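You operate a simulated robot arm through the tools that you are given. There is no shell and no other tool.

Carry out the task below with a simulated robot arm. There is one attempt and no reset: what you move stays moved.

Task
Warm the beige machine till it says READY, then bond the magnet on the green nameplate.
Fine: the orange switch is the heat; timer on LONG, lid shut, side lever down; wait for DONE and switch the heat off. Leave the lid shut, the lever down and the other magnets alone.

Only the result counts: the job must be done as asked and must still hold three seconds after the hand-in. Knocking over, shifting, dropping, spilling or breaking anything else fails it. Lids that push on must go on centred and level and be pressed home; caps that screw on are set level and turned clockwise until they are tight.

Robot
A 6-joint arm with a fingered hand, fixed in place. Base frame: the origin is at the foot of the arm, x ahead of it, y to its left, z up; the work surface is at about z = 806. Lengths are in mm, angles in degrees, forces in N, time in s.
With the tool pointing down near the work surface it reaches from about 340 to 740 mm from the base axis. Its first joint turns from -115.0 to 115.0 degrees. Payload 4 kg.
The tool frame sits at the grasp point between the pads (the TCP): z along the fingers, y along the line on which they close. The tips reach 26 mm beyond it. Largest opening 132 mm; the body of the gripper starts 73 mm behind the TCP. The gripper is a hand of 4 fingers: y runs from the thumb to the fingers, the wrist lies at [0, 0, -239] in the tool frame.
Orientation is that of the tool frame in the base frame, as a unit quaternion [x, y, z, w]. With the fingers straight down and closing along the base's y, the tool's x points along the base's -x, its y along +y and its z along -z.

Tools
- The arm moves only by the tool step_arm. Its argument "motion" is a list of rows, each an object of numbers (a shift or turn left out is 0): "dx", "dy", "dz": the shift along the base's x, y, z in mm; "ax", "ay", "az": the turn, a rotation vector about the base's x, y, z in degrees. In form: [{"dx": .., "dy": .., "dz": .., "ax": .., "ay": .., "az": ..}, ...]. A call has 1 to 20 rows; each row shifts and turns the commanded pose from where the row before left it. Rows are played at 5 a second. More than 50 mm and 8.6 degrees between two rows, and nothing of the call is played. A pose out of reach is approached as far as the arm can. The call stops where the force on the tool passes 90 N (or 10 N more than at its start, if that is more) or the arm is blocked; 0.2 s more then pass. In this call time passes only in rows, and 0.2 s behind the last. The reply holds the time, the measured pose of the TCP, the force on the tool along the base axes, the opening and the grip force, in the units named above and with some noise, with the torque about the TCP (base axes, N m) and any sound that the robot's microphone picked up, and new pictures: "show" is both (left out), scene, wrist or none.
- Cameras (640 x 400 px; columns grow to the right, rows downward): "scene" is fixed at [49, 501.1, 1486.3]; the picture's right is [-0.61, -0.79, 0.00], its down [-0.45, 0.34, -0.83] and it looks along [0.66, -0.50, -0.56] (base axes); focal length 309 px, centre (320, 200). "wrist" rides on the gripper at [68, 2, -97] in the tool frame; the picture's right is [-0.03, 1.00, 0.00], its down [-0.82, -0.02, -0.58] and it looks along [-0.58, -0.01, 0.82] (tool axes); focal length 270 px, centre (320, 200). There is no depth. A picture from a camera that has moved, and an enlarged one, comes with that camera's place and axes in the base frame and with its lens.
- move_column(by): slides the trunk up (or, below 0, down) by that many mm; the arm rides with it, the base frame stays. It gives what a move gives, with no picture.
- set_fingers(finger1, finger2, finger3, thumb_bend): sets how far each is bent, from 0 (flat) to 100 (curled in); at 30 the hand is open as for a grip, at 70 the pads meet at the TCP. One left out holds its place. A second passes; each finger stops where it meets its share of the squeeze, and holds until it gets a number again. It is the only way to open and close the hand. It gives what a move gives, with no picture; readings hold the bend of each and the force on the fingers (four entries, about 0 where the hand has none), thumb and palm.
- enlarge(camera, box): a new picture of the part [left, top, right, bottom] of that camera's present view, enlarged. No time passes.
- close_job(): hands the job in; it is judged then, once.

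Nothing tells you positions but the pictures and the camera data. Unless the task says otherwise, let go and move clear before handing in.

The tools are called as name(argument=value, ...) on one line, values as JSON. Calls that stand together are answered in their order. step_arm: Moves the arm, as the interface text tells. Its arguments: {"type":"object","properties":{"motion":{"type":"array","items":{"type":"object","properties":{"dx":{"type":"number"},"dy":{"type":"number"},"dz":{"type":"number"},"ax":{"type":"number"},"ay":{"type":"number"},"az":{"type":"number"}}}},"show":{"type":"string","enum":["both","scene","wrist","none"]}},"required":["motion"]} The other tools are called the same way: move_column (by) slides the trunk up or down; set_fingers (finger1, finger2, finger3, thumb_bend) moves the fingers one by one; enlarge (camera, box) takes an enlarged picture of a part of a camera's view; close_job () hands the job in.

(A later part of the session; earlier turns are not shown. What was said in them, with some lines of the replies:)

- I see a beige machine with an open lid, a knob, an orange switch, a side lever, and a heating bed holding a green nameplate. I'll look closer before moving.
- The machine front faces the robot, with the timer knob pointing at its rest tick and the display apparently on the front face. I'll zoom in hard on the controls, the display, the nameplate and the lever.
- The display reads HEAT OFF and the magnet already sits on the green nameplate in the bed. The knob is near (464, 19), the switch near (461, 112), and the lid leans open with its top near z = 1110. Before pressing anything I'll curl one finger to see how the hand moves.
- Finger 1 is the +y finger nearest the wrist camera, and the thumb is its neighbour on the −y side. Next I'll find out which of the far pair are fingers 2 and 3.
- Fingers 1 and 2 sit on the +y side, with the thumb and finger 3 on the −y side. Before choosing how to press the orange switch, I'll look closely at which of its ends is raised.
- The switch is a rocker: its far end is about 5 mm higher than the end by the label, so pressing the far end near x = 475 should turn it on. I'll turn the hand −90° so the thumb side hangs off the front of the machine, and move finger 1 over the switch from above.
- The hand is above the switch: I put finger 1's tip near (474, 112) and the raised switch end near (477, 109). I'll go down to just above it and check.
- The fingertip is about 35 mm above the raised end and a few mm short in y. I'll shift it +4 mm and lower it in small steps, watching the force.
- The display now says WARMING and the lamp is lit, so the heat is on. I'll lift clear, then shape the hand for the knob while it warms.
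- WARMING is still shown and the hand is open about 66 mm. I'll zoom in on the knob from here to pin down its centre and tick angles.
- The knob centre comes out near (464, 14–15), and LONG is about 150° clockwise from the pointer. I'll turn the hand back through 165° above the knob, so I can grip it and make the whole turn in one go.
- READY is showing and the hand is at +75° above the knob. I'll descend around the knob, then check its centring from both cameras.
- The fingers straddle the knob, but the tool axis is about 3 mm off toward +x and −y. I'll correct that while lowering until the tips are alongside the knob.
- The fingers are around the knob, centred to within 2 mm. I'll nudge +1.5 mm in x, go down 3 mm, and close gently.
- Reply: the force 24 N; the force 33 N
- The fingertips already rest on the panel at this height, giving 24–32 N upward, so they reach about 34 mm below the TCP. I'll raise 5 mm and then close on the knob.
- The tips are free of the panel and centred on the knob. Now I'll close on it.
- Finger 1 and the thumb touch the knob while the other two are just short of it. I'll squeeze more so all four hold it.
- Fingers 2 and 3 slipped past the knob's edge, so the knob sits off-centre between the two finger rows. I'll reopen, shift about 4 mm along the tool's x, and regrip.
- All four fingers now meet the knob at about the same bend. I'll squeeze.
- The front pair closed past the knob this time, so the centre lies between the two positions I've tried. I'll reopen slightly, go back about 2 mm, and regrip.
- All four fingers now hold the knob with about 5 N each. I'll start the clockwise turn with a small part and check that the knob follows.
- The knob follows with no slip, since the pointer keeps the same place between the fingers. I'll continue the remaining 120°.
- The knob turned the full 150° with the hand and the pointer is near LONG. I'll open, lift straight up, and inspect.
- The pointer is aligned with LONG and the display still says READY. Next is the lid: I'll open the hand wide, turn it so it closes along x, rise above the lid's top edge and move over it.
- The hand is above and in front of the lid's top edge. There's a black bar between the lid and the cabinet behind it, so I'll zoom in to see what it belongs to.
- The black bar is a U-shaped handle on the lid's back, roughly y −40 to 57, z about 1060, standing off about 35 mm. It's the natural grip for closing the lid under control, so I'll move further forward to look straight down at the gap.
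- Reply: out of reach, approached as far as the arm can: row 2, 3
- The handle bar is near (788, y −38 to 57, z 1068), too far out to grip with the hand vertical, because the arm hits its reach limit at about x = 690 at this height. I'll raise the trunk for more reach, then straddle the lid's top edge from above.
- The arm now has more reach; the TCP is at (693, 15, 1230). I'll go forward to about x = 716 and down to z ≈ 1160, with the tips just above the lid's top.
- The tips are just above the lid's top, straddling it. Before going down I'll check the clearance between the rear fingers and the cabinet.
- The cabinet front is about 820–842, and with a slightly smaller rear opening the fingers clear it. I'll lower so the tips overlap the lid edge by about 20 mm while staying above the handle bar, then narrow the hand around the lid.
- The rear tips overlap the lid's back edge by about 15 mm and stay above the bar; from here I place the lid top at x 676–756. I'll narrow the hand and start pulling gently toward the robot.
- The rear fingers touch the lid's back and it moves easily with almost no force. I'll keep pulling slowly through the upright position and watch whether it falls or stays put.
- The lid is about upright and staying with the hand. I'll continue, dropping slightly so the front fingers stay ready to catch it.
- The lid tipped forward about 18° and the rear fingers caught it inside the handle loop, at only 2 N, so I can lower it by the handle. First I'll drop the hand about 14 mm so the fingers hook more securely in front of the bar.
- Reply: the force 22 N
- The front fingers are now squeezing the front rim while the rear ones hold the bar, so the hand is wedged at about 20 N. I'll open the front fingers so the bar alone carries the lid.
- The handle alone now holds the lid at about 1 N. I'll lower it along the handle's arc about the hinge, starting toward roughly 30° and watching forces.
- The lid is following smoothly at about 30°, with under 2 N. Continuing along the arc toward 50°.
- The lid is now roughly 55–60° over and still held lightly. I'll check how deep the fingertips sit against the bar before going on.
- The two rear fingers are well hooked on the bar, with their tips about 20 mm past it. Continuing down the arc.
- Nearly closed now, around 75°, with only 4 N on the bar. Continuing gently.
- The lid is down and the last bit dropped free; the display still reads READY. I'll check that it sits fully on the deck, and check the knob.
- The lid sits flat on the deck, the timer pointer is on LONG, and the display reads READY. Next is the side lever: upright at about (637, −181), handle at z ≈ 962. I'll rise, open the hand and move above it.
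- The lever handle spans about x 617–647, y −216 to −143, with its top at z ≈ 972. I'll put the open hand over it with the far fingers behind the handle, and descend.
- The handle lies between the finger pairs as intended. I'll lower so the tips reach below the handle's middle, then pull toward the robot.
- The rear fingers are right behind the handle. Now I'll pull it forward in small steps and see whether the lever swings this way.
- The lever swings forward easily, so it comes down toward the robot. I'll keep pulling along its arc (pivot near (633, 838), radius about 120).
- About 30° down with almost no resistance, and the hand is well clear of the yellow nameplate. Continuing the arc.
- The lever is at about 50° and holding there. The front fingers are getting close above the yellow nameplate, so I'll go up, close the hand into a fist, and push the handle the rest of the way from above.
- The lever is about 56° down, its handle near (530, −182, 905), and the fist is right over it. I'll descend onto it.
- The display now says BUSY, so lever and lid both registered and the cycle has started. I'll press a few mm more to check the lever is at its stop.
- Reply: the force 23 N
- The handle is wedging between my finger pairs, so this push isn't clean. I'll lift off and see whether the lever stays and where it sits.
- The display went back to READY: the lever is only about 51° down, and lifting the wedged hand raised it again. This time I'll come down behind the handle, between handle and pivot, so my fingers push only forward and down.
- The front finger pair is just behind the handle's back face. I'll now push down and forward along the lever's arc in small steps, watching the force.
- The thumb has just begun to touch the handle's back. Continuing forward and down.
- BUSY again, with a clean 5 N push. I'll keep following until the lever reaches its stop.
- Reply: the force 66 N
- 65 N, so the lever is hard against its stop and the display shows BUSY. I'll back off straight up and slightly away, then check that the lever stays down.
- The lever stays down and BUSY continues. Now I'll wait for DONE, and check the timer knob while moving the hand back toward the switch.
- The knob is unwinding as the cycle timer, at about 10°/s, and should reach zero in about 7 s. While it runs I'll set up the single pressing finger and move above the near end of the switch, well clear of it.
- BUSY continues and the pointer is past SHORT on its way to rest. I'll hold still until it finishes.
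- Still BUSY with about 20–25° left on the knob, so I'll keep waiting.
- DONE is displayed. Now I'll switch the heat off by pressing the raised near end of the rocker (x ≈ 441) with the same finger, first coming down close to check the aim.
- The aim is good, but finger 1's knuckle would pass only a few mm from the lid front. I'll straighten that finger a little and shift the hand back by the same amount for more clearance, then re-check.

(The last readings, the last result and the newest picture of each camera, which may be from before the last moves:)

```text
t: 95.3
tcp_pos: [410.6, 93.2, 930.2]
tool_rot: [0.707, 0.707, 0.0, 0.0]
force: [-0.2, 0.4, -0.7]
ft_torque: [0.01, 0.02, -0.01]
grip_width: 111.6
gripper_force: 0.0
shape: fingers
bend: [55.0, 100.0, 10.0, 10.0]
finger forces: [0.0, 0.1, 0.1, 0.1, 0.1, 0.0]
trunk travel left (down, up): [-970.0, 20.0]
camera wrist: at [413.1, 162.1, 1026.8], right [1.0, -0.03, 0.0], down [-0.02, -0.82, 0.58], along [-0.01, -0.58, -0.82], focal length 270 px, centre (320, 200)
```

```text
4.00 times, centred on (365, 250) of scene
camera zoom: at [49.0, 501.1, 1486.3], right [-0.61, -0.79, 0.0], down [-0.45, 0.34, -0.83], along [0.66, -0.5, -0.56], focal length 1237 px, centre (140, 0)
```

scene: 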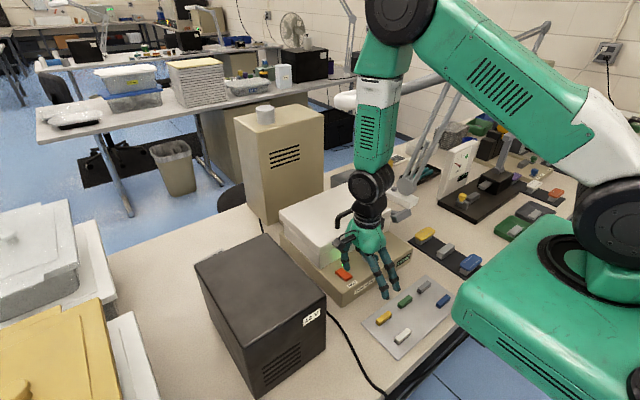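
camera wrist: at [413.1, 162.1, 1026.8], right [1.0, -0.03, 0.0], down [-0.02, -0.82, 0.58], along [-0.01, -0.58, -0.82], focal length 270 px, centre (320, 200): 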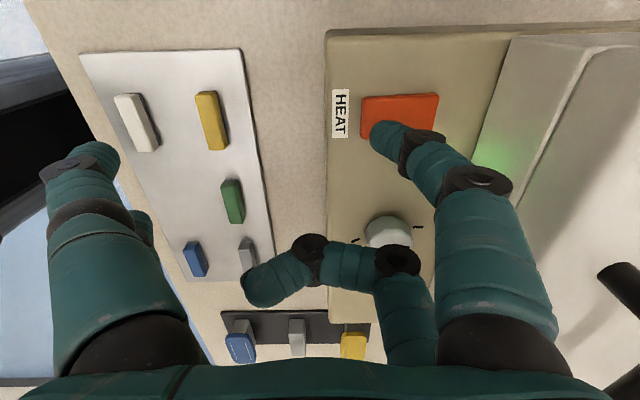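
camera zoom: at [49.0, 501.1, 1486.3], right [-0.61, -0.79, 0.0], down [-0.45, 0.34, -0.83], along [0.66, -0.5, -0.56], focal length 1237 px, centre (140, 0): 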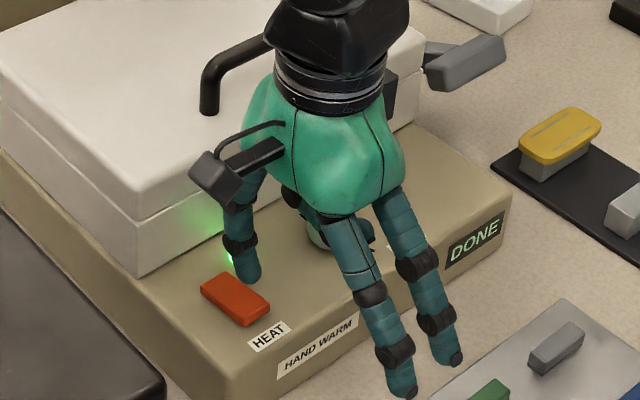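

The fingertip is over the near end at about (441, 110), with good lid clearance. Pressing down in small steps.

step_arm(motion=[{"dz": -15}, {"dz": -8}, {"dz": -4}, {"dz": -3}, {"dz": -2}, {"dz": 0}])

enlarge(camera="scene", box=[310, 200, 420, 300])

enlarge(camera="wrist", box=[270, 20, 510, 220])

```text
t: 96.7
tcp_pos: [411.1, 93.1, 900.4]
tool_rot: [0.707, 0.707, 0.002, 0.002]
force: [1.2, -4.8, 20.4]
ft_torque: [0.21, -0.71, -0.14]
grip_width: 110.9
gripper_force: 10.1
shape: fingers
bend: [60.0, 100.0, 10.0, 10.0]
finger forces: [20.0, 0.1, 0.0, 0.1, 0.1, 0.0]
trunk travel left (down, up): [-970.0, 20.0]
camera wrist: at [413.6, 160.5, 996.3], right [1.0, -0.03, 0.0], down [-0.02, -0.82, 0.58], along [-0.01, -0.58, -0.82], focal length 270 px, centre (320, 200)
```

scene: 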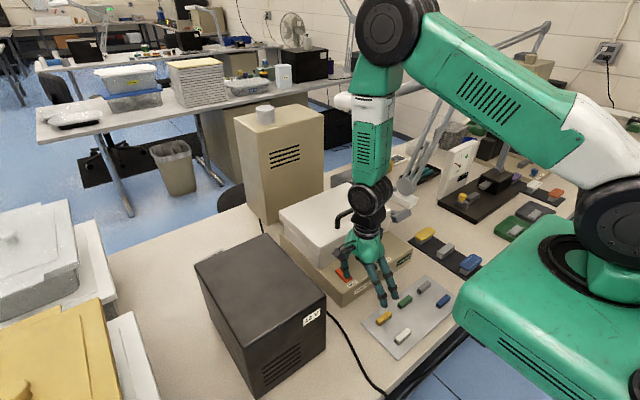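
wrist: 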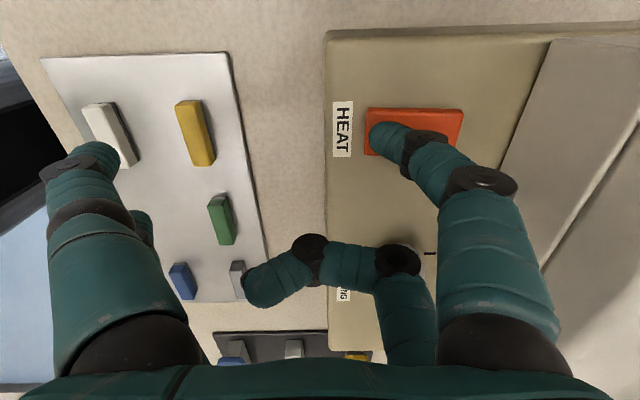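

```text
4.00 times, centred on (365, 250) of scene
camera zoom: at [49.0, 501.1, 1486.3], right [-0.61, -0.79, 0.0], down [-0.45, 0.34, -0.83], along [0.66, -0.5, -0.56], focal length 1237 px, centre (140, 0)
```

zoom: 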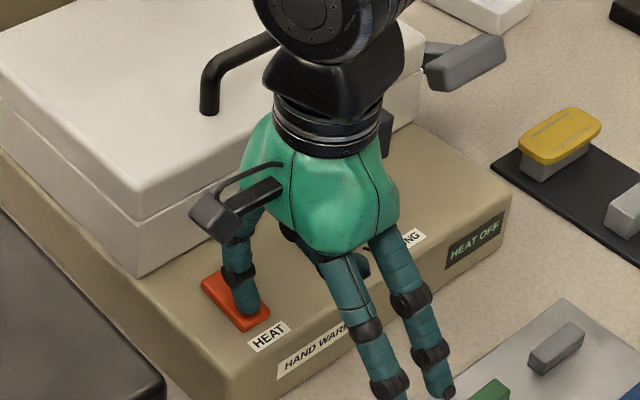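

```text
2.00 times, centred on (390, 120) of wrist
camera zoom: at [413.6, 160.5, 996.3], right [1.0, -0.03, 0.0], down [-0.02, -0.82, 0.58], along [-0.01, -0.58, -0.82], focal length 541 px, centre (180, 360)
```

zoom: 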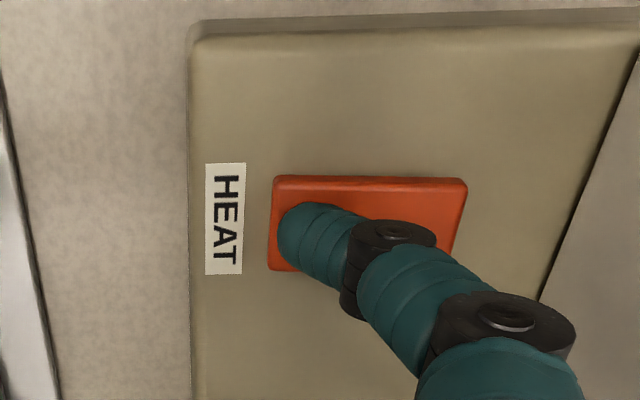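

The display reads HEAT OFF and the lamp is out. I'll lift straight off and move the hand clear, then check everything once more.

step_arm(motion=[{"dz": 6}, {"dz": 15}, {"dz": 35}, {"dz": 45}, {"dz": 45}, {"dz": 45}, {"dx": -20, "dy": -30, "dz": 20}, {"dx": -10, "dy": -40, "dz": 10}, {"dy": 0}])

enlarge(camera="scene", box=[260, 170, 460, 320])

enlarge(camera="scene", box=[335, 235, 415, 305])

enlarge(camera="scene", box=[350, 220, 490, 370])

```text
t: 98.7
tcp_pos: [381.6, 27.3, 1121.7]
tool_rot: [0.707, 0.707, 0.0, -0.001]
force: [0.3, -0.6, -0.2]
ft_torque: [-0.02, -0.03, 0.01]
grip_width: 112.2
gripper_force: 0.0
shape: fingers
bend: [55.0, 100.0, 10.0, 10.0]
finger forces: [0.0, 0.1, 0.0, 0.0, 0.0, 0.0]
trunk travel left (down, up): [-970.0, 20.0]
camera wrist: at [383.4, 95.0, 1218.2], right [1.0, -0.02, 0.0], down [-0.02, -0.82, 0.58], along [-0.01, -0.58, -0.82], focal length 270 px, centre (320, 200)
```

scene: 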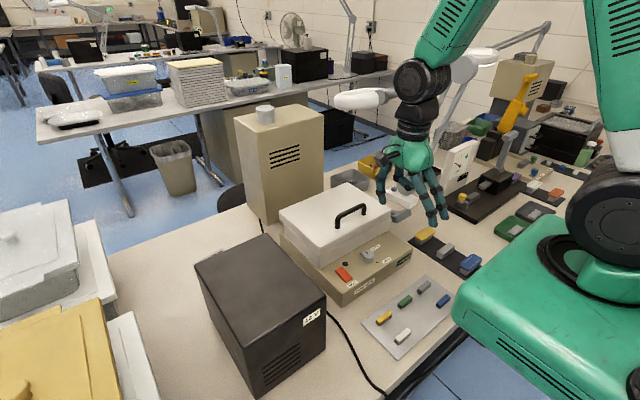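
wrist: 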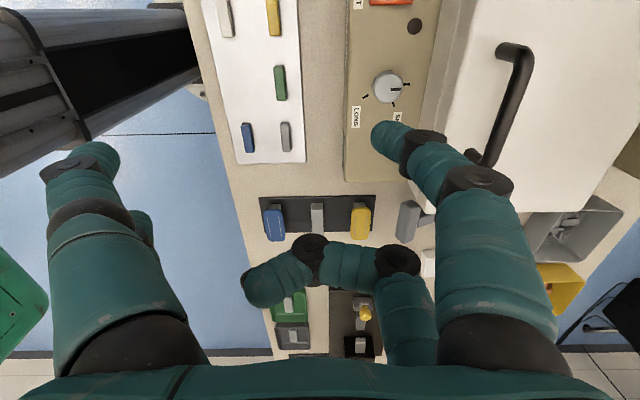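

```text
2.67 times, centred on (360, 245) of scene
camera zoom: at [49.0, 501.1, 1486.3], right [-0.61, -0.79, 0.0], down [-0.45, 0.34, -0.83], along [0.66, -0.5, -0.56], focal length 824 px, centre (213, 80)
```

zoom: 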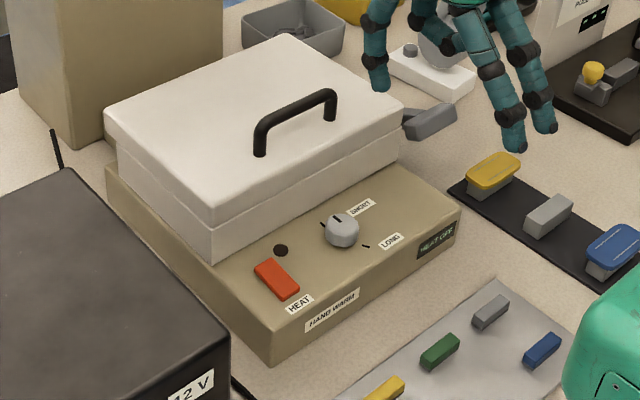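

```text
5.71 times, centred on (375, 270) of scene
camera zoom: at [49.0, 501.1, 1486.3], right [-0.61, -0.79, 0.0], down [-0.45, 0.34, -0.83], along [0.66, -0.5, -0.56], focal length 1767 px, centre (6, -200)
```

zoom: 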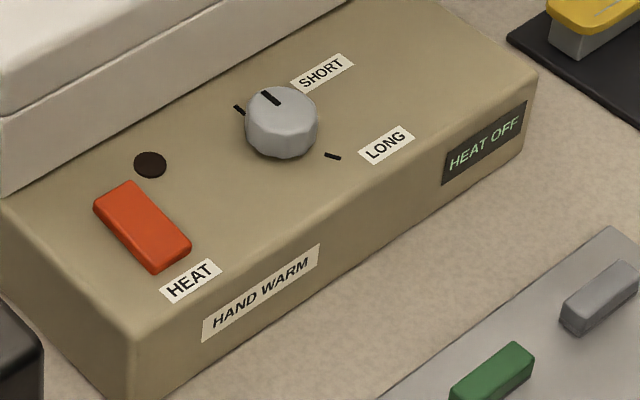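

```text
2.67 times, centred on (420, 295) of scene
camera zoom: at [49.0, 501.1, 1486.3], right [-0.61, -0.79, 0.0], down [-0.45, 0.34, -0.83], along [0.66, -0.5, -0.56], focal length 824 px, centre (53, -53)
```

zoom: 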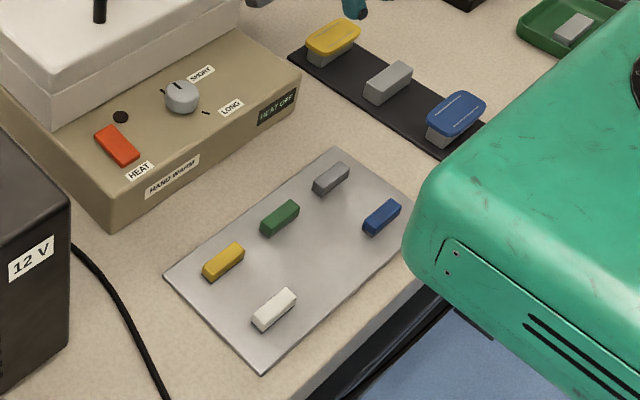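

Everything I can see is as asked: HEAT OFF, lamp out, lid shut, lever down on its stop, and the other magnets and nameplates where they were. The hand is empty and clear, so I'm handing in. The lever came up once early in the cycle, so the LONG time ran in two parts before DONE.

close_job()

```text
The job is handed in.
```

I ran the bond cycle and handed the job in. The machine reached DONE and the heat is off, but the cycle ran in two parts rather than one. No verdict came back after the hand-in, and I couldn't inspect the bond because the lid stays shut.

- **Warm-up:** I pressed the orange switch on and the display went from WARMING to READY.
- **Cycle:** I turned the timer to LONG, shut the lid by its handle and pushed the side lever down.
- **Interruption:** My first push didn't seat the lever. It showed BUSY for about 2 s, then lifting my hand let the lever rise and the display went back to READY.
- **Restart:** I pushed the lever down to its stop. The timer carried on from where it had paused, ran about 13 s more and ended on DONE. By the knob's movement the two parts add up to the full LONG time (about 15 s), but it was not one unbroken run.
- **Final state:** The display reads HEAT OFF and the lamp is out. The lid is shut and the lever is down. In the last pictures the other magnets and nameplates were where they started, and the hand was empty and clear.
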